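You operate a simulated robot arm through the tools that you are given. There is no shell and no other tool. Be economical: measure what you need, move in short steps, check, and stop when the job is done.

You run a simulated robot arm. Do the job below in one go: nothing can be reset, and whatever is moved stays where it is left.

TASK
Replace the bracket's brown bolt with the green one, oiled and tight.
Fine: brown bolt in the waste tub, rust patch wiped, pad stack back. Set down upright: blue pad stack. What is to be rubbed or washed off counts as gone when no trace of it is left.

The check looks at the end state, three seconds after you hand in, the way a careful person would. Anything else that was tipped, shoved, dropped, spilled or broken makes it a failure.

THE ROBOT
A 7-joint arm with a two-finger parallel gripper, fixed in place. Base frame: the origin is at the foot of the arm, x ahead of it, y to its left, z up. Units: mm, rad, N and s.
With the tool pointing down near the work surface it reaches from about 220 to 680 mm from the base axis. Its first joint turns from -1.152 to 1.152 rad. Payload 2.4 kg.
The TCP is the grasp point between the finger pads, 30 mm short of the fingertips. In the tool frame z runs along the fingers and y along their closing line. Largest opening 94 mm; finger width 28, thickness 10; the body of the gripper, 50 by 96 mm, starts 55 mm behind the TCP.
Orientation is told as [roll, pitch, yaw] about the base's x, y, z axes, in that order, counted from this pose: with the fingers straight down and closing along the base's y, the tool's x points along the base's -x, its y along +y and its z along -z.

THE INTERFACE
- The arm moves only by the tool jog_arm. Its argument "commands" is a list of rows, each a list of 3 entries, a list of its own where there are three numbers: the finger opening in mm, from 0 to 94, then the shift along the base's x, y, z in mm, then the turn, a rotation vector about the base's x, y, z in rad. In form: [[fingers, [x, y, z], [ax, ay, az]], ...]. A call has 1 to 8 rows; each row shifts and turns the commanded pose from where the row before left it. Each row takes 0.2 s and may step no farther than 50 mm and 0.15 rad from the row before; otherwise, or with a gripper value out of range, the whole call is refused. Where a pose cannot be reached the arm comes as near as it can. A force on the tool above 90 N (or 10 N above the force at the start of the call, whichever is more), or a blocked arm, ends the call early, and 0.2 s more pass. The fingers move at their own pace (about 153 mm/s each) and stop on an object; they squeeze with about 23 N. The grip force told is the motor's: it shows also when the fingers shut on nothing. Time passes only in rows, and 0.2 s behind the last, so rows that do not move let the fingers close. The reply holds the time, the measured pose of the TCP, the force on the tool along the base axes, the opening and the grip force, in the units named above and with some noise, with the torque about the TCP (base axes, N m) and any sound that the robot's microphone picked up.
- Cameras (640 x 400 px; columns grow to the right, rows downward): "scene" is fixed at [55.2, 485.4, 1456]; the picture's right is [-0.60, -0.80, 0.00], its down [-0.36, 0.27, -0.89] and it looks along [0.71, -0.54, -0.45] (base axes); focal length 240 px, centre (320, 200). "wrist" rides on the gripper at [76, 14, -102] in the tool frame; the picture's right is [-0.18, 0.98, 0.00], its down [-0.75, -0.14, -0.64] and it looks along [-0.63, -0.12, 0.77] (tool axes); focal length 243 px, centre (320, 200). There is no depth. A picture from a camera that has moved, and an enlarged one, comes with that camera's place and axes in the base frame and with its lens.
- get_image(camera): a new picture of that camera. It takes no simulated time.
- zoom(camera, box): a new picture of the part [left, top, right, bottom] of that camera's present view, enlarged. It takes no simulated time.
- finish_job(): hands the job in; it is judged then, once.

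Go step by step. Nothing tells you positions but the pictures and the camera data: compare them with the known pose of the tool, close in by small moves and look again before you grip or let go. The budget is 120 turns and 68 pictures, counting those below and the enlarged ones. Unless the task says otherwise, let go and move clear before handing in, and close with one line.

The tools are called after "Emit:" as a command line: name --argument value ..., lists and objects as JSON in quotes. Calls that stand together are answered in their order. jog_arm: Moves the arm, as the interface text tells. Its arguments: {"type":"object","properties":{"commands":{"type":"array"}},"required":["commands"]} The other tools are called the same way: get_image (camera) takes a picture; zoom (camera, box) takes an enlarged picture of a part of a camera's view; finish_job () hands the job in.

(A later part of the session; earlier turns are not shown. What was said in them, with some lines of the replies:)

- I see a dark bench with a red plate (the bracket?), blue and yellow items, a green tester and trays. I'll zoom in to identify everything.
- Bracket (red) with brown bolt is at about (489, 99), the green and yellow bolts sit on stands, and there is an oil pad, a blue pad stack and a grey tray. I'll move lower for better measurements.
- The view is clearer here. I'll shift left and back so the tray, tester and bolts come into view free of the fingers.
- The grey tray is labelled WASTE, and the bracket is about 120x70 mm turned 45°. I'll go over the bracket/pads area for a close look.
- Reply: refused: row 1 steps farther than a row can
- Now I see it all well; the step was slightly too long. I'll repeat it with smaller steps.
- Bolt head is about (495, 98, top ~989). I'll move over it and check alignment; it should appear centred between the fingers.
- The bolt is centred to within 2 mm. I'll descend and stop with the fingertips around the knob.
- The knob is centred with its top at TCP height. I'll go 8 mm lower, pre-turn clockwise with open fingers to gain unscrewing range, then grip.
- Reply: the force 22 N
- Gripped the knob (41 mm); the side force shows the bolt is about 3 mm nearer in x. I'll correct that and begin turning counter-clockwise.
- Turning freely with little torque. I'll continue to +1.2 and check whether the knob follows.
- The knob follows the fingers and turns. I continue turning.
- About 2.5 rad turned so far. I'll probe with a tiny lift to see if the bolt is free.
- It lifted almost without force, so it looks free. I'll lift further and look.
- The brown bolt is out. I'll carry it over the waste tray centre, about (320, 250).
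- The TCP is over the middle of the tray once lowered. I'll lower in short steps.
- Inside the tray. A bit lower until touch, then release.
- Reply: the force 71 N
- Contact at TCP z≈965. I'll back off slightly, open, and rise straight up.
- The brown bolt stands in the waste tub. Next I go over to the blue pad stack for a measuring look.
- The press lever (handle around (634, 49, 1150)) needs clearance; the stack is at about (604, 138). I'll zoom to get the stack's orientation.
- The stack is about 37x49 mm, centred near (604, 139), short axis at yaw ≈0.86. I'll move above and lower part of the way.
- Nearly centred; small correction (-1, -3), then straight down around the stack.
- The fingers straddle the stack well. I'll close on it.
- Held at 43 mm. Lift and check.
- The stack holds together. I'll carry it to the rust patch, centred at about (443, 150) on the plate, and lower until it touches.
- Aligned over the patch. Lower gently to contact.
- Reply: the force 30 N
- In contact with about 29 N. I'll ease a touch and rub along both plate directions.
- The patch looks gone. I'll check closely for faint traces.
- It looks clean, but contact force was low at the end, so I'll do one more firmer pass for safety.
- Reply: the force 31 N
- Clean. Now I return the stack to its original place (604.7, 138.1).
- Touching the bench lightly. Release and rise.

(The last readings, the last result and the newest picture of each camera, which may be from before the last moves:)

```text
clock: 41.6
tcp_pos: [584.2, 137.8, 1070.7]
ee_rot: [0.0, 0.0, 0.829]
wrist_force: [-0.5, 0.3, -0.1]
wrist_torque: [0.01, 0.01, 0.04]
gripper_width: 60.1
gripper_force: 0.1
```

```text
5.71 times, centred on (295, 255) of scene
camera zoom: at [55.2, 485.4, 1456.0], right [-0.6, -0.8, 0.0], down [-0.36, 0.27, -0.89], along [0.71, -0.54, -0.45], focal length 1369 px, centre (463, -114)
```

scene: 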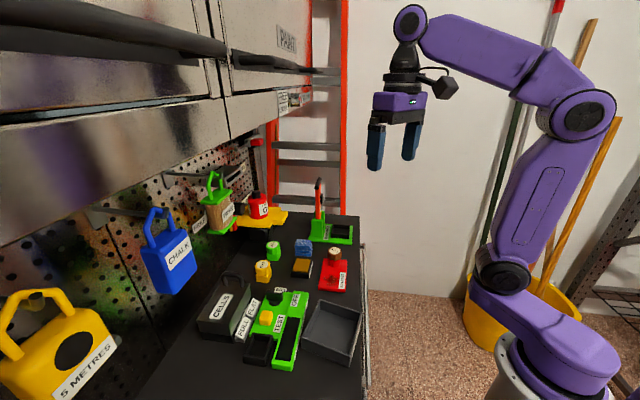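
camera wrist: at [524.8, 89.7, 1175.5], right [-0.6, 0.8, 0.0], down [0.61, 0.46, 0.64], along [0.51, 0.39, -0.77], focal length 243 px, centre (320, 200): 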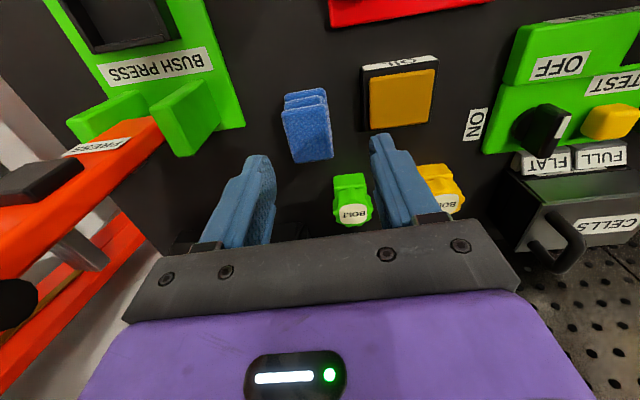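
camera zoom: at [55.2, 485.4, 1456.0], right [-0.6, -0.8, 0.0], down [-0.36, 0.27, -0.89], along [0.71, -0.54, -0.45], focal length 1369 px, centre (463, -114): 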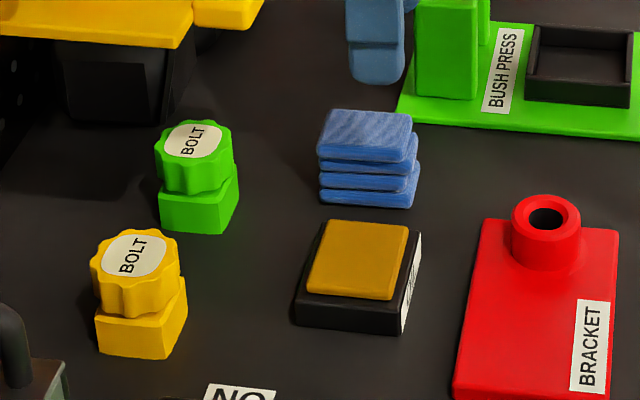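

The stack is back upright and in place. The green bolt is near (645, 228), at the edge of reach and near the yellow shelf with the oil can; I need a higher view to judge clearance.

Emit:
jog_arm --commands '[[90, [-20, 10, 40], [0, 0, 0]], [90, [-20, 10, 40], [0, 0, 0]], [90, [0, 0, 0], [0, 0, 0]]]'

Emit:
zoom --camera "wrist" --box '[240, 110, 420, 245]'

```text
clock: 42.4
tcp_pos: [546.7, 157.5, 1150.2]
ee_rot: [0.0, -0.001, 0.829]
wrist_force: [-0.4, 0.6, 0.0]
wrist_torque: [0.03, -0.03, 0.01]
gripper_width: 90.2
gripper_force: 0.0
```

```text
2.96 times, centred on (330, 178) of wrist
camera zoom: at [486.0, 109.6, 1254.0], right [-0.6, 0.8, 0.0], down [0.61, 0.46, 0.64], along [0.51, 0.39, -0.77], focal length 719 px, centre (290, 267)
```

zoom: 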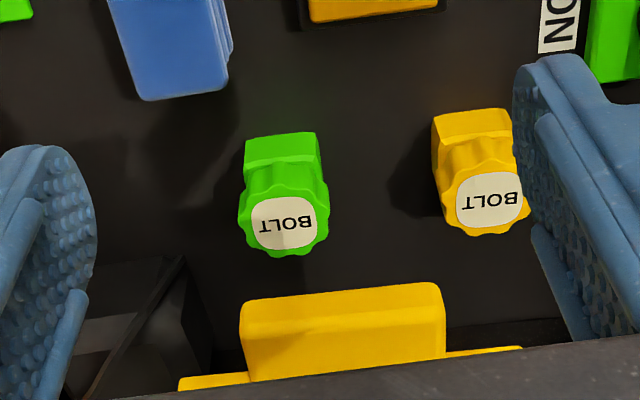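

The yellow tab of the oil-can shelf is close behind the green bolt; I need its height.

Emit:
zoom --camera "scene" --box '[230, 180, 310, 260]'

Emit:
get_image --camera "wrist"

```text
5.00 times, centred on (270, 220) of scene
camera zoom: at [55.2, 485.4, 1456.0], right [-0.6, -0.8, 0.0], down [-0.36, 0.27, -0.89], along [0.71, -0.54, -0.45], focal length 1198 px, centre (570, 100)
```

zoom: 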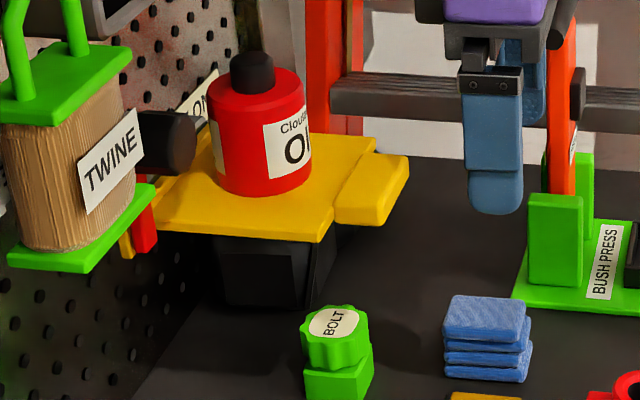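

```text
27 pictures are left
camera wrist: at [486.0, 109.6, 1254.0], right [-0.6, 0.8, 0.0], down [0.61, 0.46, 0.64], along [0.51, 0.39, -0.77], focal length 243 px, centre (320, 200)
```

wrist: 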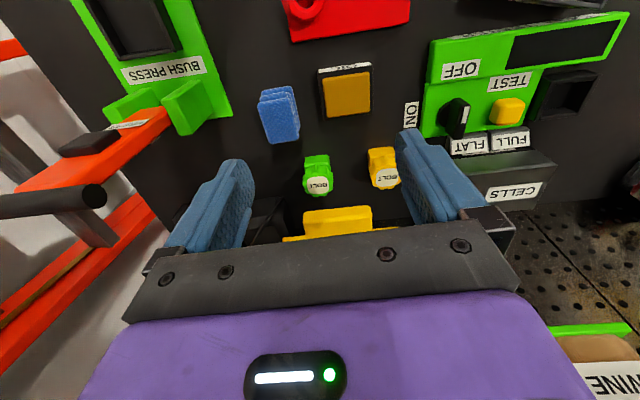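

The yellow shelf (underside about z 1085) overhangs the green bolt, so a vertical approach would hit it and could spill the oil. I'll back off and tilt the tool ~0.9 rad forward to reach under the shelf.

Emit:
jog_arm --commands '[[90, [-30, -33, 0], [0, 0, 0]], [90, [-18, -20, 0], [0, 0, 0]], [90, [0, 0, 0], [0.1106, -0.1013, 0]], [90, [0, 0, 0], [0.1106, -0.1013, 0]], [90, [0, 0, 0], [0.1106, -0.1013, 0]], [90, [0, 0, 0], [0, 0, 0]]]'

Emit:
jog_arm --commands '[[90, [0, 0, 0], [0.1106, -0.1013, 0]], [90, [0, 0, 0], [0.1106, -0.1013, 0]], [90, [0, 0, 0], [0.1106, -0.1013, 0]], [90, [0, 0, 0], [0, 0, 0]]]'

Emit:
get_image --camera "scene"

Emit:
get_image --camera "wrist"

```text
clock: 43.8
tcp_pos: [496.9, 105.1, 1150.5]
ee_rot: [0.0, -0.451, 0.831]
wrist_force: [-0.3, 0.7, -0.8]
wrist_torque: [0.0, 0.01, -0.03]
gripper_width: 90.0
gripper_force: 0.0
```

```text
clock: 44.8
tcp_pos: [495.2, 105.7, 1152.0]
ee_rot: [0.0, -0.899, 0.83]
wrist_force: [-0.7, -0.2, -0.1]
wrist_torque: [-0.02, -0.02, 0.02]
gripper_width: 89.8
gripper_force: 0.1
```

```text
26 pictures are left
```

scene: 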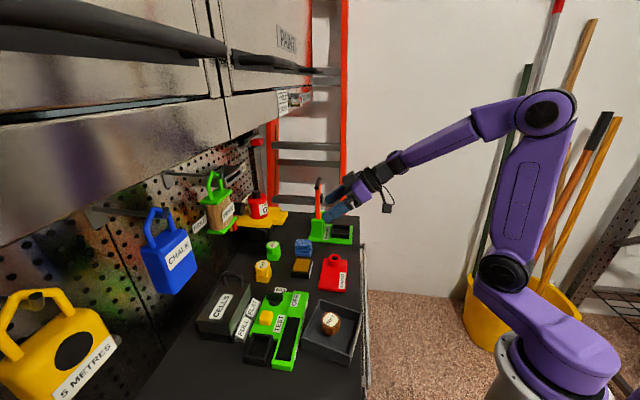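

```text
25 pictures are left
camera wrist: at [401.4, 19.6, 1156.8], right [-0.65, 0.75, 0.14], down [0.08, -0.12, 0.99], along [0.76, 0.65, 0.02], focal length 243 px, centre (320, 200)
```

wrist: 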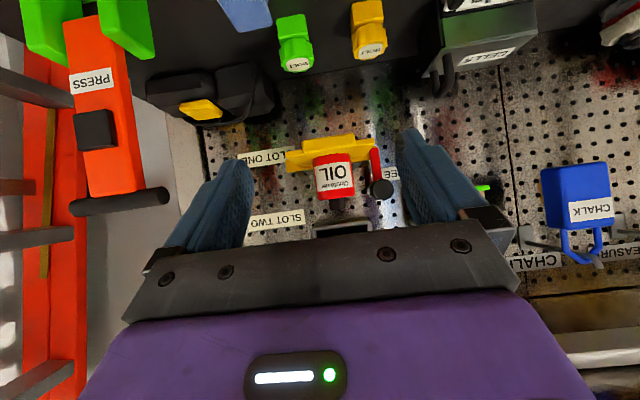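

Tilt works. I'll move to a standoff on the tool-axis line toward the green knob, open 70 mm, then look.

Emit:
jog_arm --commands '[[70, [28, 16.6, -34.7], [0, 0, 0]], [70, [28, 16.6, -34.7], [0, 0, 0]], [70, [28, 16.6, -34.7], [0, 0, 0]], [70, [0, 0, 0], [0, 0, 0]]]'

Emit:
get_image --camera "wrist"

Emit:
zoom --camera "scene" --box '[240, 180, 360, 280]'

```text
clock: 45.8
tcp_pos: [579.5, 155.9, 1049.2]
ee_rot: [0.001, -0.901, 0.83]
wrist_force: [0.6, -0.6, 0.5]
wrist_torque: [-0.02, -0.01, 0.02]
gripper_width: 70.1
gripper_force: 0.0
```

```text
24 pictures are left
camera wrist: at [484.6, 69.5, 1054.6], right [-0.65, 0.75, 0.14], down [0.08, -0.12, 0.99], along [0.76, 0.65, 0.02], focal length 243 px, centre (320, 200)
```

wrist: 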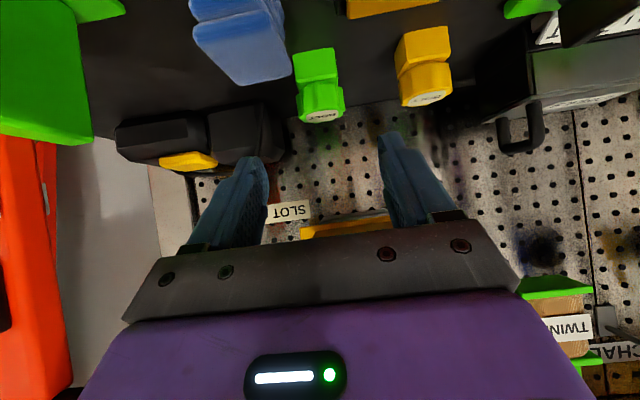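

```text
4.00 times, centred on (300, 230) of scene
camera zoom: at [55.2, 485.4, 1456.0], right [-0.6, -0.8, 0.0], down [-0.36, 0.27, -0.89], along [0.71, -0.54, -0.45], focal length 958 px, centre (400, 80)
```

zoom: 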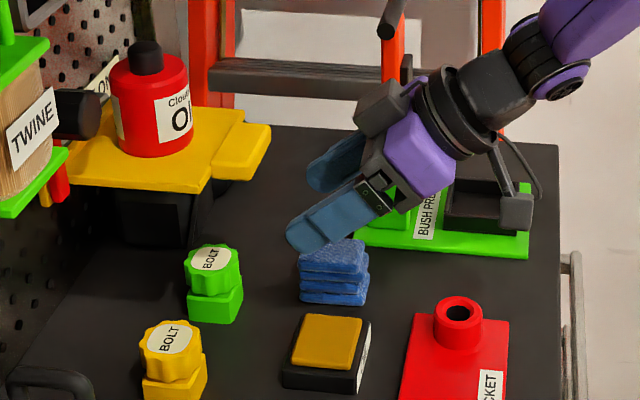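

There's a dark box on the gripper's upper side that would crowd the shelf, so I'll tilt a bit more (≈1.08 rad) and yaw to 0.95 to pass between stack and oil pad, then recheck.

Emit:
jog_arm --commands '[[70, [0, 0, 0], [0, 0, 0.12]], [70, [0, 0, 0], [0.073, -0.052, 0]], [70, [0, 0, 0], [0.073, -0.052, 0]], [70, [10, -5.7, -25.8], [0, 0, 0]], [70, [0, 0, 0], [0, 0, 0]]]'

Emit:
get_image --camera "wrist"

Emit:
zoom --camera "scene" --box '[240, 190, 360, 280]'

```text
clock: 47.0
tcp_pos: [590.3, 148.2, 1022.9]
ee_rot: [0.0, -1.079, 0.949]
wrist_force: [-0.9, -0.1, -0.7]
wrist_torque: [0.0, 0.0, 0.0]
gripper_width: 69.8
gripper_force: 0.0
```

```text
22 pictures are left
camera wrist: at [506.4, 53.9, 1005.0], right [-0.75, 0.64, 0.16], down [-0.01, -0.25, 0.97], along [0.66, 0.72, 0.19], focal length 243 px, centre (320, 200)
```

wrist: 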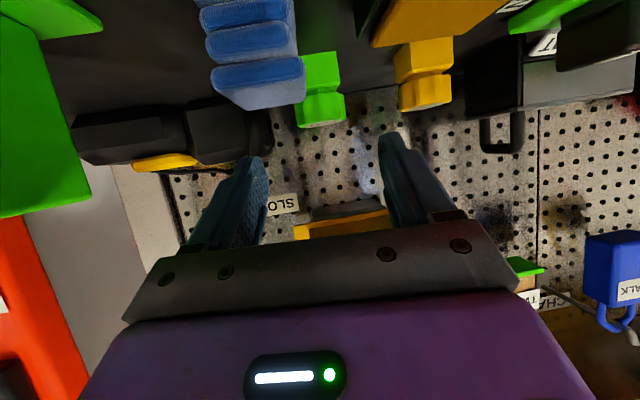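

```text
4.44 times, centred on (300, 235) of scene
camera zoom: at [55.2, 485.4, 1456.0], right [-0.6, -0.8, 0.0], down [-0.36, 0.27, -0.89], along [0.71, -0.54, -0.45], focal length 1065 px, centre (409, 44)
```

zoom: 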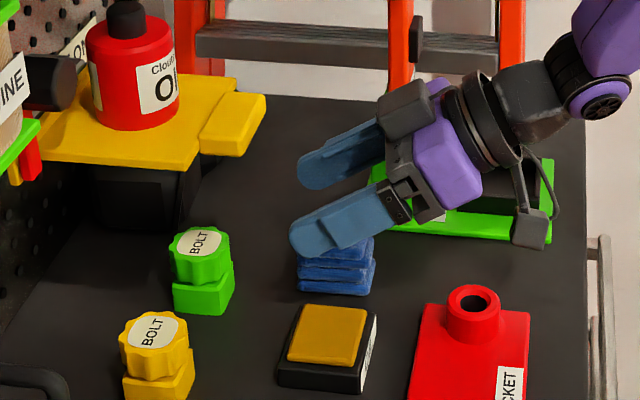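

Before going under, I'll zoom to see the shelf edge relative to the fingers.

Emit:
zoom --camera "wrist" --box '[230, 80, 420, 260]'

```text
2.22 times, centred on (325, 170) of wrist
camera zoom: at [506.4, 53.9, 1005.0], right [-0.75, 0.64, 0.16], down [-0.01, -0.25, 0.97], along [0.66, 0.72, 0.19], focal length 539 px, centre (309, 267)
```

zoom: 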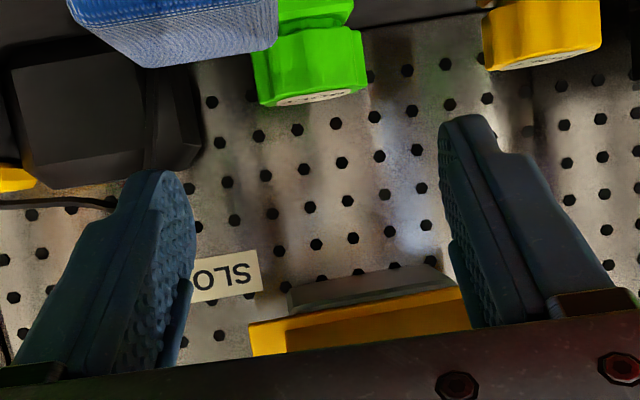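

The visible edge is the shelf's back underside (z≈1088), consistent with my map, and the knob lies right on the tool axis. Advance along the axis.

Emit:
jog_arm --commands '[[70, [12.8, 17.9, -11.8], [0, 0, 0]], [70, [12.8, 17.9, -11.8], [0, 0, 0]], [70, [10.3, 14.3, -9.4], [0, 0, 0]], [70, [0, 0, 0], [0, 0, 0]]]'

Emit:
zoom --camera "wrist" --box '[220, 60, 420, 250]'

Emit:
zoom --camera "scene" --box '[250, 200, 350, 280]'

```text
clock: 48.0
tcp_pos: [625.9, 201.4, 989.7]
ee_rot: [0.001, -1.079, 0.948]
wrist_force: [-0.3, -0.8, -0.1]
wrist_torque: [-0.02, 0.04, -0.02]
gripper_width: 70.1
gripper_force: 0.0
```

```text
2.11 times, centred on (320, 155) of wrist
camera zoom: at [542.5, 105.4, 972.2], right [-0.75, 0.64, 0.16], down [-0.01, -0.25, 0.97], along [0.66, 0.72, 0.19], focal length 511 px, centre (320, 295)
```

zoom: 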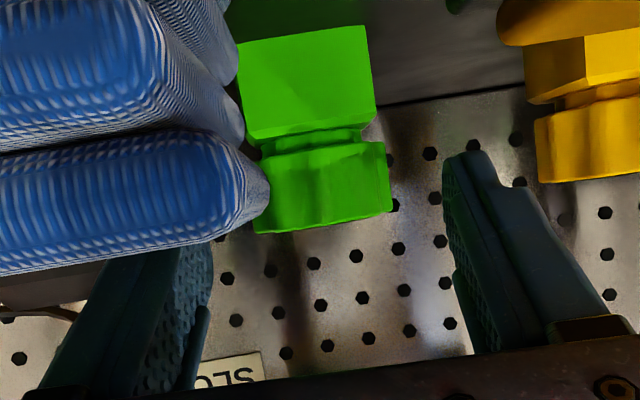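

```text
5.00 times, centred on (300, 240) of scene
camera zoom: at [55.2, 485.4, 1456.0], right [-0.6, -0.8, 0.0], down [-0.36, 0.27, -0.89], along [0.71, -0.54, -0.45], focal length 1198 px, centre (420, 0)
```

zoom: 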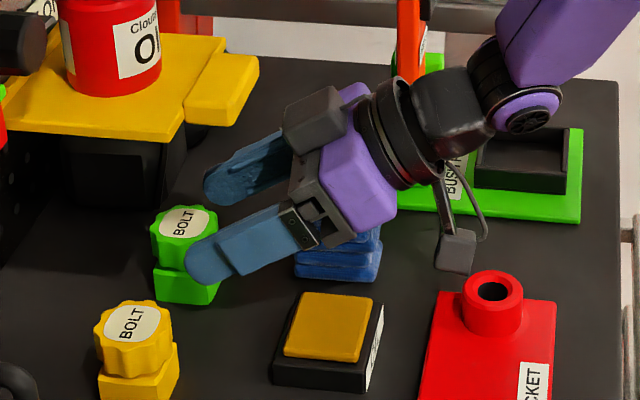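

Very well aligned; knob centred in the gap. Advance the last 20 mm and close.

Emit:
jog_arm --commands '[[70, [5.1, 7.2, -4.7], [0, 0, 0]], [70, [5.1, 7.2, -4.7], [0, 0, 0]], [70, [0, 0, 0], [0, 0, 0]]]'

Emit:
jog_arm --commands '[[50, [0, 0, 0], [0, 0, 0]], [30, [0, 0, 0], [0, 0, 0]], [30, [0, 0, 0], [0, 0, 0]]]'

```text
clock: 48.8
tcp_pos: [635.5, 214.3, 980.1]
ee_rot: [0.003, -1.078, 0.949]
wrist_force: [0.4, 0.7, 0.1]
wrist_torque: [-0.02, -0.01, 0.01]
gripper_width: 70.1
gripper_force: 0.0
```

```text
clock: 49.6
tcp_pos: [636.6, 214.1, 979.7]
ee_rot: [0.002, -1.079, 0.949]
wrist_force: [-1.1, -0.2, 1.2]
wrist_torque: [-0.05, 0.02, 0.01]
gripper_width: 39.9
gripper_force: 23.0
```

Gripped, with almost no side force. Lift slowly straight up.

Emit:
jog_arm --commands '[[30, [0, 0, 4], [0, 0, 0]], [30, [0, 0, 5], [0, 0, 0]], [30, [0, 0, 0], [0, 0, 0]]]'

Emit:
zoom --camera "scene" --box '[250, 200, 350, 280]'

```text
clock: 50.4
tcp_pos: [636.7, 213.8, 987.6]
ee_rot: [0.002, -1.08, 0.951]
wrist_force: [0.0, 0.4, -0.6]
wrist_torque: [-0.04, 0.01, -0.03]
gripper_width: 39.9
gripper_force: 22.5
```

```text
5.00 times, centred on (300, 240) of scene
camera zoom: at [55.2, 485.4, 1456.0], right [-0.6, -0.8, 0.0], down [-0.36, 0.27, -0.89], along [0.71, -0.54, -0.45], focal length 1198 px, centre (420, 0)
```

zoom: 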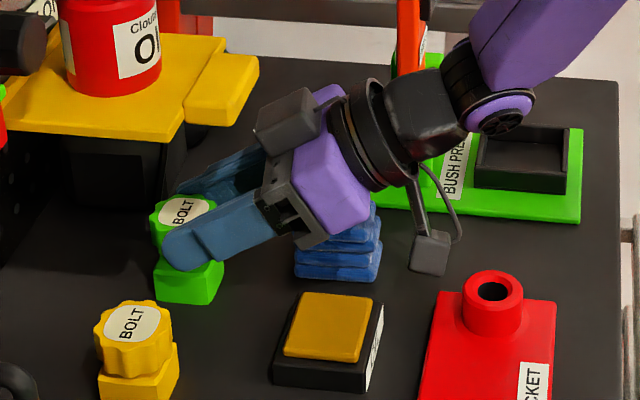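

Emit:
jog_arm --commands '[[30, [0, 0, 4], [0, 0, 0]], [30, [0, 0, 3], [0, 0, 0]], [30, [0, 0, 0], [0, 0, 0]]]'

Emit:
zoom --camera "wrist" --box '[250, 80, 390, 220]'

```text
clock: 51.2
tcp_pos: [634.9, 214.3, 994.7]
ee_rot: [-0.001, -1.078, 0.949]
wrist_force: [-0.7, 0.9, -1.4]
wrist_torque: [-0.01, 0.01, -0.01]
gripper_width: 40.2
gripper_force: 22.9
```

```text
2.86 times, centred on (320, 150) of wrist
camera zoom: at [552.7, 118.2, 978.2], right [-0.75, 0.64, 0.16], down [-0.01, -0.25, 0.97], along [0.66, 0.72, 0.19], focal length 693 px, centre (320, 343)
```

zoom: 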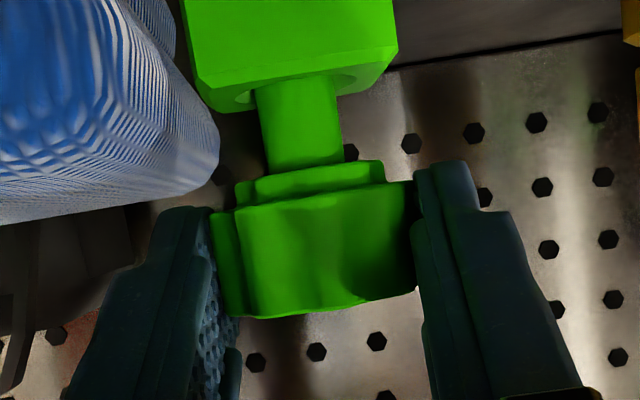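

The shaft is about 20+ mm long and still in its stand. My model gives ~15 mm clearance to the shelf, so I lift another 9 mm in small steps.

Emit:
jog_arm --commands '[[30, [0, 0, 3], [0, 0, 0]], [30, [0, 0, 3], [0, 0, 0]], [30, [0, 0, 3], [0, 0, 0]]]'

Emit:
zoom --camera "wrist" --box '[250, 60, 390, 200]'

```text
clock: 52.0
tcp_pos: [635.0, 214.5, 1004.5]
ee_rot: [0.001, -1.079, 0.948]
wrist_force: [0.1, 0.5, -0.9]
wrist_torque: [-0.02, 0.01, 0.01]
gripper_width: 40.1
gripper_force: 23.1
```

```text
2.86 times, centred on (320, 130) of wrist
camera zoom: at [552.3, 117.7, 986.8], right [-0.75, 0.64, 0.16], down [-0.01, -0.25, 0.97], along [0.66, 0.72, 0.19], focal length 693 px, centre (320, 400)
```

zoom: 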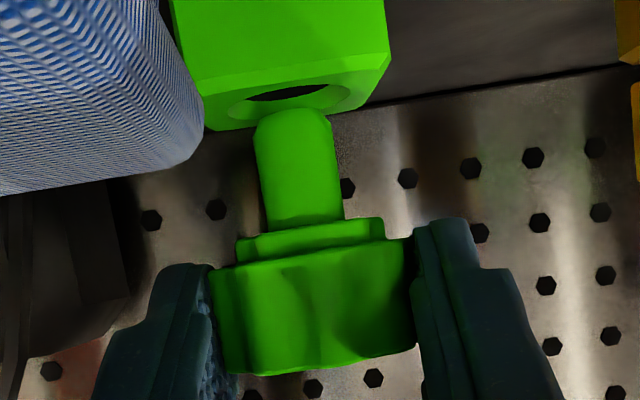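

The shaft tip is just free of its stand. A little more lift, then retreat and only then rise clear of the shelf.

Emit:
jog_arm --commands '[[30, [0, 0, 3], [0, 0, 0]], [30, [-8.7, -12.2, 0], [0, 0, 0]], [30, [-11.6, -16.3, 0], [0, 0, 0]], [30, [0, 0, 15], [0, 0, 0]], [30, [-11.6, -16.3, 20], [0, 0, 0]], [30, [-17.5, -24.4, 20], [0, 0, 0]], [30, [0, 0, 0], [0, 0, 0]]]'

Emit:
zoom --camera "scene" --box '[230, 190, 370, 300]'

```text
clock: 53.6
tcp_pos: [587.5, 144.3, 1062.5]
ee_rot: [0.001, -1.079, 0.949]
wrist_force: [-0.4, 0.5, -0.8]
wrist_torque: [0.03, 0.01, 0.0]
gripper_width: 40.1
gripper_force: 22.6
```

```text
3.64 times, centred on (300, 245) of scene
camera zoom: at [55.2, 485.3, 1456.0], right [-0.6, -0.8, 0.0], down [-0.36, 0.27, -0.89], along [0.71, -0.54, -0.45], focal length 871 px, centre (393, 36)
```

zoom: 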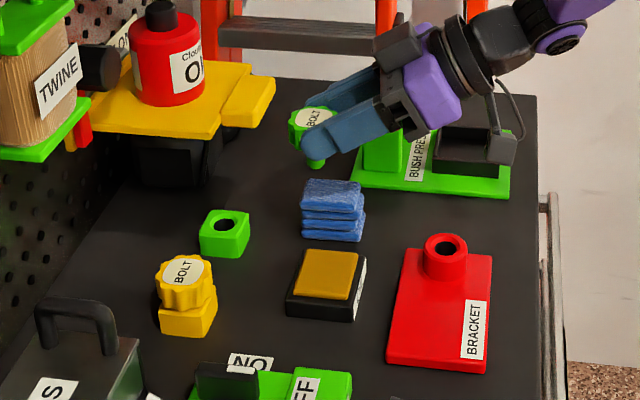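

The green bolt is out and its stand and the shelf are undisturbed. Next: over the oil pad, at about (538, 188).

Emit:
jog_arm --commands '[[30, [-30, 15, 0], [0, 0, 0]], [30, [-29.5, 14.7, 0], [0, 0, 0]], [30, [0, 0, -25], [0, 0, 0]], [30, [0, 0, -20], [0, 0, 0]], [30, [0, 0, 0], [0, 0, 0]]]'

Emit:
zoom --camera "scene" --box '[270, 220, 350, 290]'

Emit:
zoom --camera "wrist" --box '[220, 20, 420, 220]'

```text
clock: 54.8
tcp_pos: [526.8, 176.1, 1016.8]
ee_rot: [0.0, -1.079, 0.951]
wrist_force: [-0.1, -0.1, -0.5]
wrist_torque: [0.01, 0.0, 0.01]
gripper_width: 40.0
gripper_force: 22.8
```

```text
5.71 times, centred on (310, 255) of scene
camera zoom: at [55.2, 485.4, 1456.0], right [-0.6, -0.8, 0.0], down [-0.36, 0.27, -0.89], along [0.71, -0.54, -0.45], focal length 1369 px, centre (377, -114)
```

zoom: 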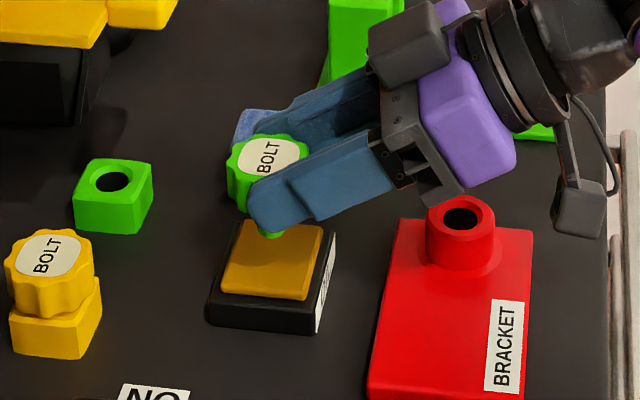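

```text
2.00 times, centred on (320, 120) of wrist
camera zoom: at [443.4, 79.4, 1000.0], right [-0.75, 0.64, 0.16], down [-0.01, -0.25, 0.97], along [0.66, 0.72, 0.19], focal length 485 px, centre (320, 360)
```

zoom: 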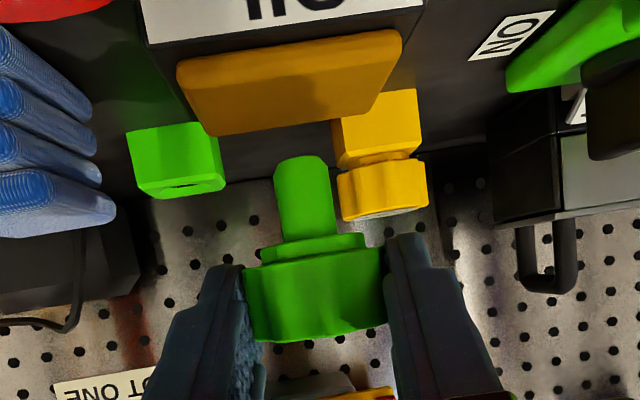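

The tip is right above the pad centre. Lower until it touches.

Emit:
jog_arm --commands '[[30, [0, 0, -10], [0, 0, 0]], [30, [0, 0, -5], [0, 0, 0]], [30, [0, 0, -2], [0, 0, 0]], [30, [0, 0, -2], [0, 0, 0]], [30, [0, 0, 0], [0, 0, 0]]]'

```text
clock: 56.0
tcp_pos: [527.7, 175.5, 1000.4]
ee_rot: [-0.007, -1.083, 0.958]
wrist_force: [1.0, 2.8, 17.2]
wrist_torque: [0.42, -0.19, 0.03]
gripper_width: 39.7
gripper_force: 22.9
```

Contact with 17 N. Hold briefly, then lift and check the shaft for oil.

Emit:
jog_arm --commands '[[30, [0, 0, 0], [0, 0, 0]], [30, [0, 0, 0], [0, 0, 0]], [30, [0, 0, 0], [0, 0, 0]], [30, [0, 0, 10], [0, 0, 0]], [30, [0, 0, 20], [0, 0, 0]], [30, [0, 0, 0], [0, 0, 0]]]'

Emit:
zoom --camera "wrist" --box '[220, 20, 420, 220]'

```text
clock: 57.4
tcp_pos: [525.8, 175.3, 1027.2]
ee_rot: [0.005, -1.077, 0.947]
wrist_force: [0.8, -0.1, -0.7]
wrist_torque: [-0.03, 0.0, 0.0]
gripper_width: 39.6
gripper_force: 23.1
```

```text
2.00 times, centred on (320, 120) of wrist
camera zoom: at [443.3, 79.9, 1010.0], right [-0.75, 0.64, 0.16], down [-0.01, -0.25, 0.97], along [0.66, 0.72, 0.19], focal length 485 px, centre (320, 360)
```

zoom: 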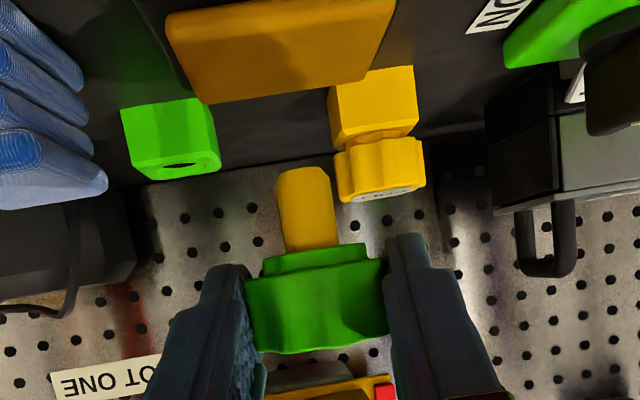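

The shaft is coated with oil. Now to the bracket boss at about (492, 97.5), staying above it to check alignment.

Emit:
jog_arm --commands '[[30, [-15, -31, 8], [0, 0, 0]], [30, [-15, -31, 0], [0, 0, 0]], [30, [-14, -30, 0], [0, 0, 0]], [30, [0, 0, 0], [0, 0, 0]], [30, [0, 0, 0], [0, 0, 0]]]'

Emit:
zoom --camera "scene" --box '[300, 215, 370, 275]'

Emit:
zoom --camera "wrist" --box '[220, 20, 420, 220]'

```text
clock: 58.6
tcp_pos: [483.3, 81.9, 1035.9]
ee_rot: [0.001, -1.078, 0.949]
wrist_force: [0.3, -0.7, 0.2]
wrist_torque: [-0.02, -0.02, 0.01]
gripper_width: 39.6
gripper_force: 22.7
```

```text
6.67 times, centred on (335, 245) of scene
camera zoom: at [55.2, 485.3, 1456.0], right [-0.6, -0.8, 0.0], down [-0.36, 0.27, -0.89], along [0.71, -0.54, -0.45], focal length 1597 px, centre (220, -100)
```

zoom: 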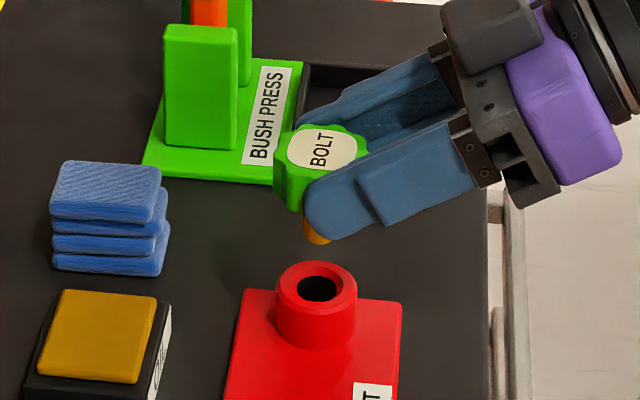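

```text
2.00 times, centred on (320, 120) of wrist
camera zoom: at [399.8, -13.8, 1017.8], right [-0.75, 0.64, 0.16], down [-0.01, -0.25, 0.97], along [0.66, 0.72, 0.19], focal length 485 px, centre (320, 360)
```

zoom: 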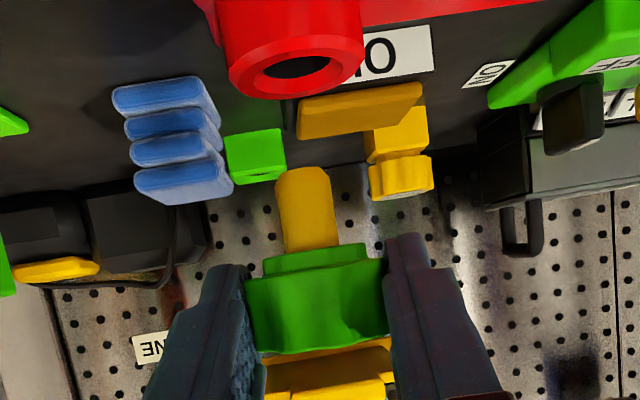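

In the scene view (aligned with the tool's forward axis) the tip is right over the hole; sideways it's within 1–2 mm. Lower carefully while watching force.

Emit:
jog_arm --commands '[[30, [-0.8, 0.6, -12], [0, 0, 0]], [30, [0, 0, -6], [0, 0, 0]], [30, [0, 0, -3], [0, 0, 0]], [30, [0, 0, 0], [0, 0, 0]]]'

Emit:
zoom --camera "wrist" --box '[240, 20, 400, 180]'

```text
clock: 59.6
tcp_pos: [482.5, 84.8, 1014.0]
ee_rot: [-0.001, -1.079, 0.948]
wrist_force: [-0.1, -0.6, 0.1]
wrist_torque: [-0.01, 0.02, 0.01]
gripper_width: 39.5
gripper_force: 23.2
```

```text
2.50 times, centred on (320, 100) of wrist
camera zoom: at [399.5, -12.3, 997.2], right [-0.75, 0.64, 0.16], down [-0.01, -0.25, 0.97], along [0.66, 0.72, 0.19], focal length 606 px, centre (320, 450)
```

zoom: 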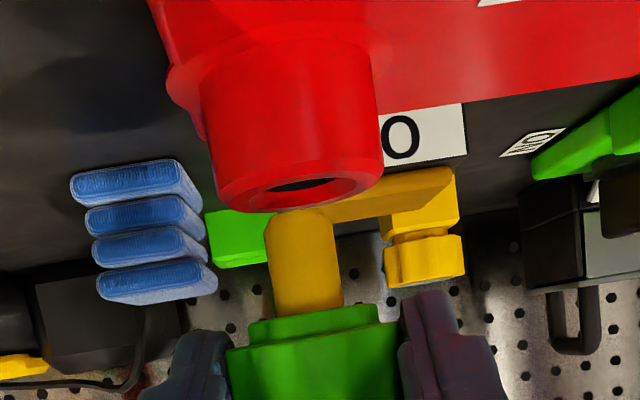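

The tip is still a few mm above the rim; shift ~1.3 mm sideways and descend a bit more, checking in the scene view.

Emit:
jog_arm --commands '[[30, [-1.0, 0.8, -3], [0, 0, 0]], [30, [0, 0, -2], [0, 0, 0]], [30, [0, 0, 0], [0, 0, 0]]]'

Emit:
zoom --camera "scene" --box '[310, 230, 360, 270]'

```text
clock: 60.4
tcp_pos: [481.4, 83.4, 1009.5]
ee_rot: [0.0, -1.078, 0.951]
wrist_force: [-1.0, -0.2, -0.6]
wrist_torque: [-0.02, -0.01, 0.01]
gripper_width: 39.6
gripper_force: 23.1
```

```text
10.00 times, centred on (335, 250) of scene
camera zoom: at [55.2, 485.4, 1456.0], right [-0.6, -0.8, 0.0], down [-0.36, 0.27, -0.89], along [0.71, -0.54, -0.45], focal length 2396 px, centre (170, -300)
```

zoom: 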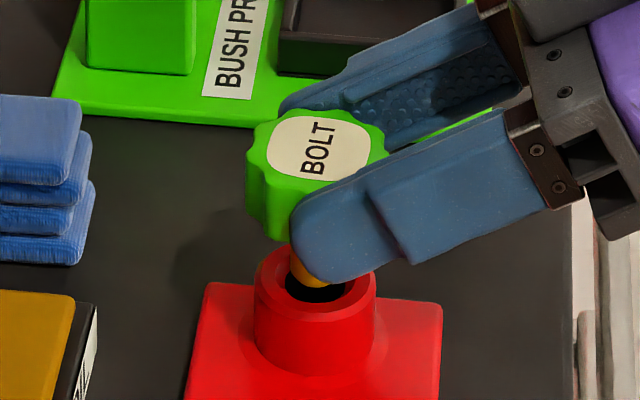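

Well aligned over the hole. Continue down in small steps.

Emit:
jog_arm --commands '[[30, [0, 0, -3], [0, 0, 0]], [30, [0, 0, -3], [0, 0, 0]], [30, [0, 0, -3], [0, 0, 0]], [30, [0, 0, 0], [0, 0, 0]]]'

```text
clock: 61.4
tcp_pos: [481.9, 83.2, 1001.0]
ee_rot: [0.001, -1.078, 0.949]
wrist_force: [-0.1, -0.8, -0.7]
wrist_torque: [-0.05, 0.01, 0.01]
gripper_width: 39.2
gripper_force: 23.2
```

Emit:
jog_arm --commands '[[30, [0, 0, -3], [0, 0, 0]], [30, [0, 0, -3], [0, 0, 0]], [30, [0, 0, -2], [0, 0, 0]], [30, [0, 0, 0], [0, 0, 0]]]'

Emit:
zoom --camera "scene" --box '[310, 230, 360, 270]'

```text
clock: 62.4
tcp_pos: [481.9, 84.2, 994.0]
ee_rot: [-0.001, -1.079, 0.95]
wrist_force: [-0.3, -0.2, -0.9]
wrist_torque: [-0.01, 0.01, 0.01]
gripper_width: 39.8
gripper_force: 22.4
```

```text
10.00 times, centred on (335, 250) of scene
camera zoom: at [55.2, 485.4, 1456.0], right [-0.6, -0.8, 0.0], down [-0.36, 0.27, -0.89], along [0.71, -0.54, -0.45], focal length 2396 px, centre (170, -300)
```

zoom: 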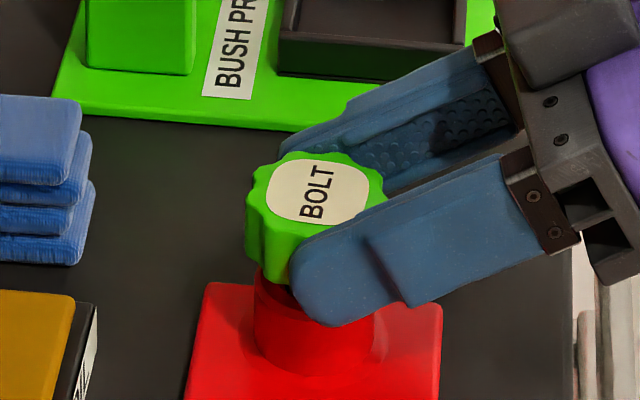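

The shaft is inside the boss. Continue until it bottoms.

Emit:
jog_arm --commands '[[30, [0, 0, -2], [0, 0, 0]], [30, [0, 0, -2], [0, 0, 0]], [30, [0, 0, 0], [0, 0, 0]]]'

```text
clock: 63.2
tcp_pos: [482.4, 84.1, 990.9]
ee_rot: [-0.001, -1.079, 0.949]
wrist_force: [0.2, 0.5, -0.8]
wrist_torque: [0.07, 0.02, -0.01]
gripper_width: 39.9
gripper_force: 23.6
```

Emit:
jog_arm --commands '[[30, [0, 0, -2], [0, 0, 0]], [30, [0, 0, -2], [0, 0, 0]], [30, [0, 0, 0], [0, 0, 0]]]'

```text
clock: 64.0
tcp_pos: [482.0, 84.6, 986.5]
ee_rot: [-0.004, -1.083, 0.952]
wrist_force: [-1.4, 0.9, 17.4]
wrist_torque: [0.36, -0.17, -0.01]
gripper_width: 39.7
gripper_force: 23.0
```

It has bottomed at 986.5 with 17 N. Release and back out along the tool axis.

Emit:
jog_arm --commands '[[30, [0, 0, 1], [0, 0, 0]], [70, [0, 0, 0], [0, 0, 0]], [70, [0, 0, 0], [0, 0, 0]], [70, [-20.5, -28.7, 18.8], [0, 0, 0]], [70, [-20.5, -28.7, 18.8], [0, 0, 0]], [70, [0, 0, 40], [0, 0, 0]], [70, [0, 0, 40], [0, 0, 0]], [70, [0, 0, 0], [0, 0, 0]]]'

Emit:
zoom --camera "scene" --box '[270, 220, 370, 300]'

```text
clock: 65.8
tcp_pos: [437.5, 26.6, 1105.7]
ee_rot: [0.002, -1.08, 0.947]
wrist_force: [0.1, 0.0, -0.7]
wrist_torque: [0.0, 0.01, 0.0]
gripper_width: 70.0
gripper_force: 0.1
```

```text
5.00 times, centred on (320, 260) of scene
camera zoom: at [55.2, 485.4, 1456.0], right [-0.6, -0.8, 0.0], down [-0.36, 0.27, -0.89], along [0.71, -0.54, -0.45], focal length 1198 px, centre (320, -100)
```

zoom: 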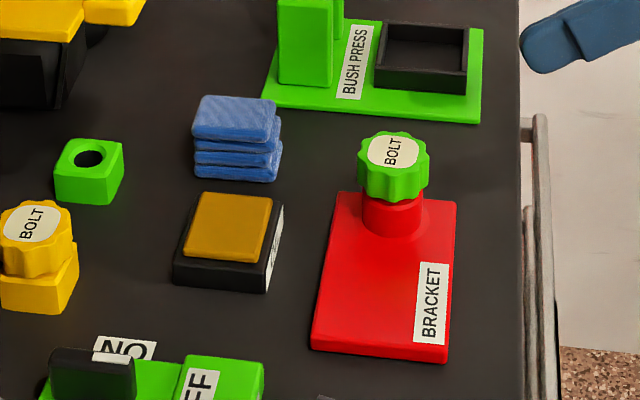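

The green bolt stands in the boss. Now bring the tool back to vertical and go above the knob.

Emit:
jog_arm --commands '[[70, [0, 0, 0], [-0.122, 0.0873, 0]], [70, [0, 0, 0], [-0.122, 0.0873, 0]], [70, [0, 0, 0], [-0.122, 0.0873, 0]], [70, [0, 0, 0], [-0.122, 0.0873, 0]], [70, [0, 0, 0], [-0.122, 0.0873, 0]], [70, [0, 0, 0], [-0.122, 0.0873, 0]], [70, [0, 0, 0], [-0.122, 0.0873, 0]], [70, [0, 0, 0], [-0.0244, 0.0175, 0]]]'

Emit:
jog_arm --commands '[[70, [28, 35, 0], [0, 0, 0.13]], [70, [27, 35.5, 0], [0, 0, 0.13]], [70, [0, 0, -30], [0, 0, 0.13]], [70, [0, 0, -20], [0, 0, 0]], [70, [0, 0, 0], [0, 0, 0]]]'

Emit:
get_image --camera "wrist"

```text
clock: 67.6
tcp_pos: [439.8, 27.0, 1103.2]
ee_rot: [-0.001, 0.004, 0.95]
wrist_force: [0.0, -1.0, -0.1]
wrist_torque: [0.01, 0.01, 0.01]
gripper_width: 70.1
gripper_force: 0.0
```

```text
clock: 68.8
tcp_pos: [494.9, 97.2, 1053.0]
ee_rot: [-0.001, 0.003, 1.341]
wrist_force: [-0.5, 0.2, 0.6]
wrist_torque: [0.03, -0.01, 0.0]
gripper_width: 70.3
gripper_force: 0.1
```

```text
4 pictures are left
camera wrist: at [465.6, 24.4, 1157.1], right [-0.91, 0.4, 0.0], down [0.31, 0.7, 0.64], along [0.26, 0.59, -0.77], focal length 243 px, centre (320, 200)
```

wrist: 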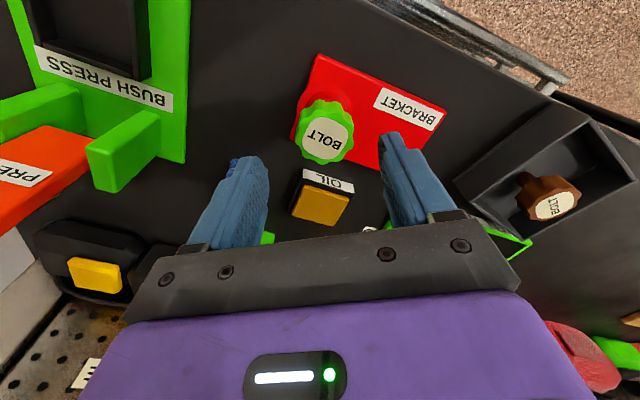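

Only 4 pictures left, so I'll work by force now. The knob is about 2–3 mm off axis; correct, descend to grip height and close.

Emit:
jog_arm --commands '[[70, [-2.4, 1.5, -30], [0, 0, 0]], [70, [0, 0, -25], [0, 0, 0]], [70, [0, 0, -17], [0, 0, 0]], [70, [0, 0, 0], [0, 0, 0]]]'

Emit:
jog_arm --commands '[[50, [0, 0, 0], [0, 0, 0]], [30, [0, 0, 0], [0, 0, 0]], [30, [0, 0, 0], [0, 0, 0]]]'

```text
clock: 69.8
tcp_pos: [493.7, 98.1, 982.3]
ee_rot: [0.0, 0.002, 1.339]
wrist_force: [-0.5, 0.2, 0.1]
wrist_torque: [-0.01, -0.02, 0.02]
gripper_width: 70.1
gripper_force: 0.1
```

```text
clock: 70.6
tcp_pos: [492.5, 99.1, 983.4]
ee_rot: [0.005, 0.004, 1.339]
wrist_force: [-14.6, 1.4, 3.1]
wrist_torque: [0.07, 0.11, 0.06]
gripper_width: 40.6
gripper_force: 22.4
```

Gripped; shift 1.5 mm in x to relieve and start turning clockwise.

Emit:
jog_arm --commands '[[30, [-1.5, 0, 0], [0, 0, 0]], [30, [0, 0, 0], [0, 0, -0.15]], [30, [0, 0, 0], [0, 0, -0.15]], [30, [0, 0, 0], [0, 0, -0.15]], [30, [0, 0, 0], [0, 0, -0.15]]]'

Emit:
jog_arm --commands '[[30, [0, 0, 0], [0, 0, -0.15]], [30, [0, 0, 0], [0, 0, -0.15]], [30, [0, 0, 0], [0, 0, -0.15]], [30, [0, 0, 0], [0, 0, -0.15]]]'

Emit:
jog_arm --commands '[[30, [0, 0, 0], [0, 0, -0.15]], [30, [0, 0, 0], [0, 0, -0.15]], [30, [0, 0, 0], [0, 0, -0.15]], [30, [0, 0, 0], [0, 0, -0.15]]]'

```text
clock: 71.8
tcp_pos: [492.5, 98.4, 983.3]
ee_rot: [0.001, 0.001, 0.737]
wrist_force: [-12.3, -0.5, 7.8]
wrist_torque: [0.08, 0.29, 0.05]
gripper_width: 40.5
gripper_force: 23.2
```

```text
clock: 72.8
tcp_pos: [491.9, 97.9, 983.1]
ee_rot: [0.0, 0.0, 0.137]
wrist_force: [-11.3, -2.1, 11.9]
wrist_torque: [0.15, 0.04, 0.04]
gripper_width: 40.2
gripper_force: 22.9
```

```text
clock: 73.8
tcp_pos: [491.9, 98.5, 982.8]
ee_rot: [0.0, 0.001, -0.463]
wrist_force: [-8.7, -7.2, 7.5]
wrist_torque: [-0.09, -0.07, 0.02]
gripper_width: 40.3
gripper_force: 23.2
```

1.8 rad turned with little torque. Continue until it gets tight.

Emit:
jog_arm --commands '[[30, [-1, -0.5, 0], [0, 0, -0.15]], [30, [0, 0, 0], [0, 0, -0.15]], [30, [0, 0, 0], [0, 0, -0.15]], [30, [0, 0, 0], [0, 0, -0.15]]]'

Emit:
jog_arm --commands '[[30, [0, 0, 0], [0, 0, -0.15]], [30, [0, 0, 0], [0, 0, -0.15]], [30, [0, 0, 0], [0, 0, -0.15]]]'

```text
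clock: 74.8
tcp_pos: [489.3, 97.5, 982.5]
ee_rot: [0.0, 0.002, -1.061]
wrist_force: [-3.8, -2.8, 0.1]
wrist_torque: [-0.02, 0.04, 0.36]
gripper_width: 41.1
gripper_force: 22.7
```

```text
clock: 75.6
tcp_pos: [489.4, 99.0, 980.8]
ee_rot: [-0.001, 0.001, -1.509]
wrist_force: [-4.2, -1.7, -0.6]
wrist_torque: [-0.06, 0.13, 0.44]
gripper_width: 40.7
gripper_force: 23.0
```

Torque is rising (0.44 N m). A bit more to confirm tight.

Emit:
jog_arm --commands '[[30, [0, 0, 0], [0, 0, -0.15]], [30, [0, 0, 0], [0, 0, -0.15]]]'

Emit:
zoom --camera "scene" --box '[300, 220, 370, 270]'

```text
clock: 76.2
tcp_pos: [489.8, 99.9, 982.1]
ee_rot: [-0.003, 0.001, -1.81]
wrist_force: [-7.6, -0.2, -1.5]
wrist_torque: [-0.01, 0.07, 0.05]
gripper_width: 40.5
gripper_force: 22.9
```

```text
8.00 times, centred on (335, 245) of scene
camera zoom: at [55.0, 485.4, 1456.0], right [-0.6, -0.8, 0.0], down [-0.36, 0.27, -0.89], along [0.71, -0.54, -0.45], focal length 1917 px, centre (200, -160)
```

zoom: 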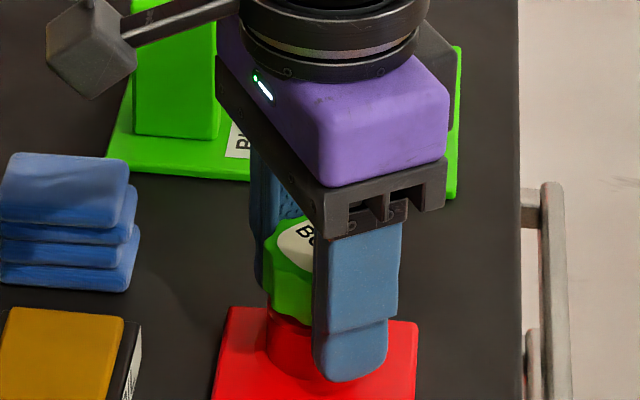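

The torque dropped, likely the fingers slipped on a tight knob. I'll regrip and test the tightness again.

Emit:
jog_arm --commands '[[66, [0, 0, 0], [0, 0, 0]], [66, [2, -1.5, 0], [0, 0, 0.15]], [66, [0, 0, 0], [0, 0, 0.15]], [66, [0, 0, 0], [0, 0, 0.15]], [66, [0, 0, 0], [0, 0, 0.15]], [66, [0, 0, 0], [0, 0, 0.15]], [66, [0, 0, 0], [0, 0, 0.15]], [66, [0, 0, 0], [0, 0, 0.15]]]'

Emit:
jog_arm --commands '[[66, [0, 0, 0], [0, 0, 0.15]], [66, [0, 0, 0], [0, 0, 0.15]], [30, [0, 0, 0], [0, 0, 0]], [30, [0, 0, 0], [0, 0, 0]], [30, [0, 0, 0], [0, 0, 0]]]'

Emit:
jog_arm --commands '[[30, [0, 0, 0], [0, 0, -0.1]], [30, [0, 0, 0], [0, 0, -0.1]]]'

Emit:
jog_arm --commands '[[30, [0, 0, 0], [0, 0, -0.1]], [30, [0, 0, 0], [0, 0, -0.1]]]'

```text
clock: 78.0
tcp_pos: [491.3, 96.9, 983.3]
ee_rot: [0.001, 0.002, -0.757]
wrist_force: [-0.9, 0.5, 0.2]
wrist_torque: [-0.04, -0.01, -0.01]
gripper_width: 66.3
gripper_force: 0.0
```

```text
clock: 79.2
tcp_pos: [492.1, 98.0, 981.1]
ee_rot: [-0.001, 0.001, -0.458]
wrist_force: [1.5, 3.3, 2.1]
wrist_torque: [0.0, 0.02, 0.04]
gripper_width: 41.3
gripper_force: 23.4
```

```text
clock: 79.8
tcp_pos: [490.5, 97.8, 982.4]
ee_rot: [-0.001, 0.005, -0.659]
wrist_force: [-6.3, 5.7, 1.9]
wrist_torque: [0.17, -0.04, 0.4]
gripper_width: 41.6
gripper_force: 23.3
```

```text
clock: 80.4
tcp_pos: [491.8, 98.1, 980.6]
ee_rot: [-0.003, 0.006, -0.859]
wrist_force: [-12.5, 10.2, -1.2]
wrist_torque: [0.02, 0.01, 0.53]
gripper_width: 40.3
gripper_force: 22.8
```

Torque rises at once to 0.5 N m: the bolt is tight. One more small push, then release.

Emit:
jog_arm --commands '[[30, [0, 0, 0], [0, 0, -0.1]], [30, [0, 0, 0], [0, 0, -0.1]]]'

Emit:
jog_arm --commands '[[66, [0, 0, 0], [0, 0, 0]], [66, [0, 0, 0], [0, 0, 0]], [66, [0, 0, 30], [0, 0, 0]], [66, [0, 0, 45], [0, 0, 0]], [66, [-30, 0, 40], [0, 0, 0]], [66, [-45, 0, 20], [0, 0, 0]], [66, [-45, 0, 20], [0, 0, 0]], [66, [0, 0, 0], [0, 0, 0]]]'

Emit:
zoom --camera "scene" --box '[230, 190, 380, 370]'

Emit:
zoom --camera "scene" --box '[300, 235, 370, 295]'

```text
clock: 81.0
tcp_pos: [492.6, 95.3, 982.8]
ee_rot: [-0.001, 0.004, -1.063]
wrist_force: [-13.4, 4.0, -2.3]
wrist_torque: [-0.08, -0.1, 0.36]
gripper_width: 41.8
gripper_force: 23.2
```

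```text
clock: 82.8
tcp_pos: [371.5, 99.2, 1137.5]
ee_rot: [0.0, 0.002, -1.06]
wrist_force: [0.0, -0.7, 0.1]
wrist_torque: [0.0, 0.02, 0.0]
gripper_width: 66.1
gripper_force: 0.1
```

```text
2.22 times, centred on (305, 280) of scene
camera zoom: at [55.2, 485.4, 1456.0], right [-0.6, -0.8, 0.0], down [-0.36, 0.27, -0.89], along [0.71, -0.54, -0.45], focal length 532 px, centre (353, 22)
```

zoom: 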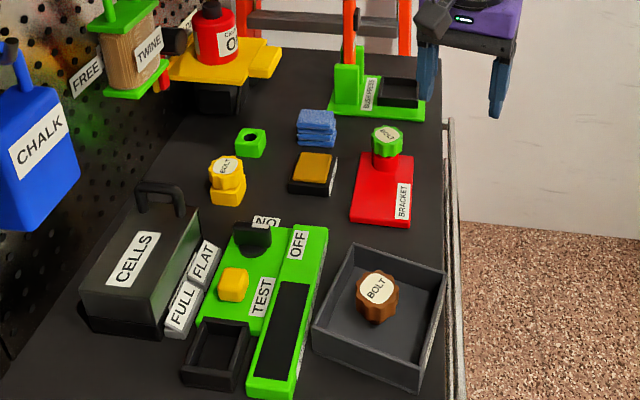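

```text
6.67 times, centred on (335, 265) of scene
camera zoom: at [55.2, 485.4, 1456.0], right [-0.6, -0.8, 0.0], down [-0.36, 0.27, -0.89], along [0.71, -0.54, -0.45], focal length 1597 px, centre (220, -233)
```

zoom: 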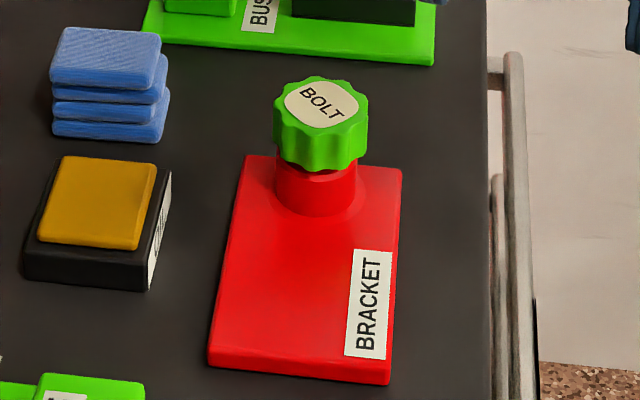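

The brown bolt is in the waste tub and the rust patch is wiped off with no trace left. The blue pad stack is back upright, and the oiled green bolt is screwed tight in the bracket with the arm clear, so I'm handing in.

Emit:
finish_job

```text
The job is handed in.
```

The oiled green bolt has replaced the brown one in the bracket and is tight, the brown bolt is in the waste tub, the rust patch is wiped off, and the blue pad stack is back upright in its place.
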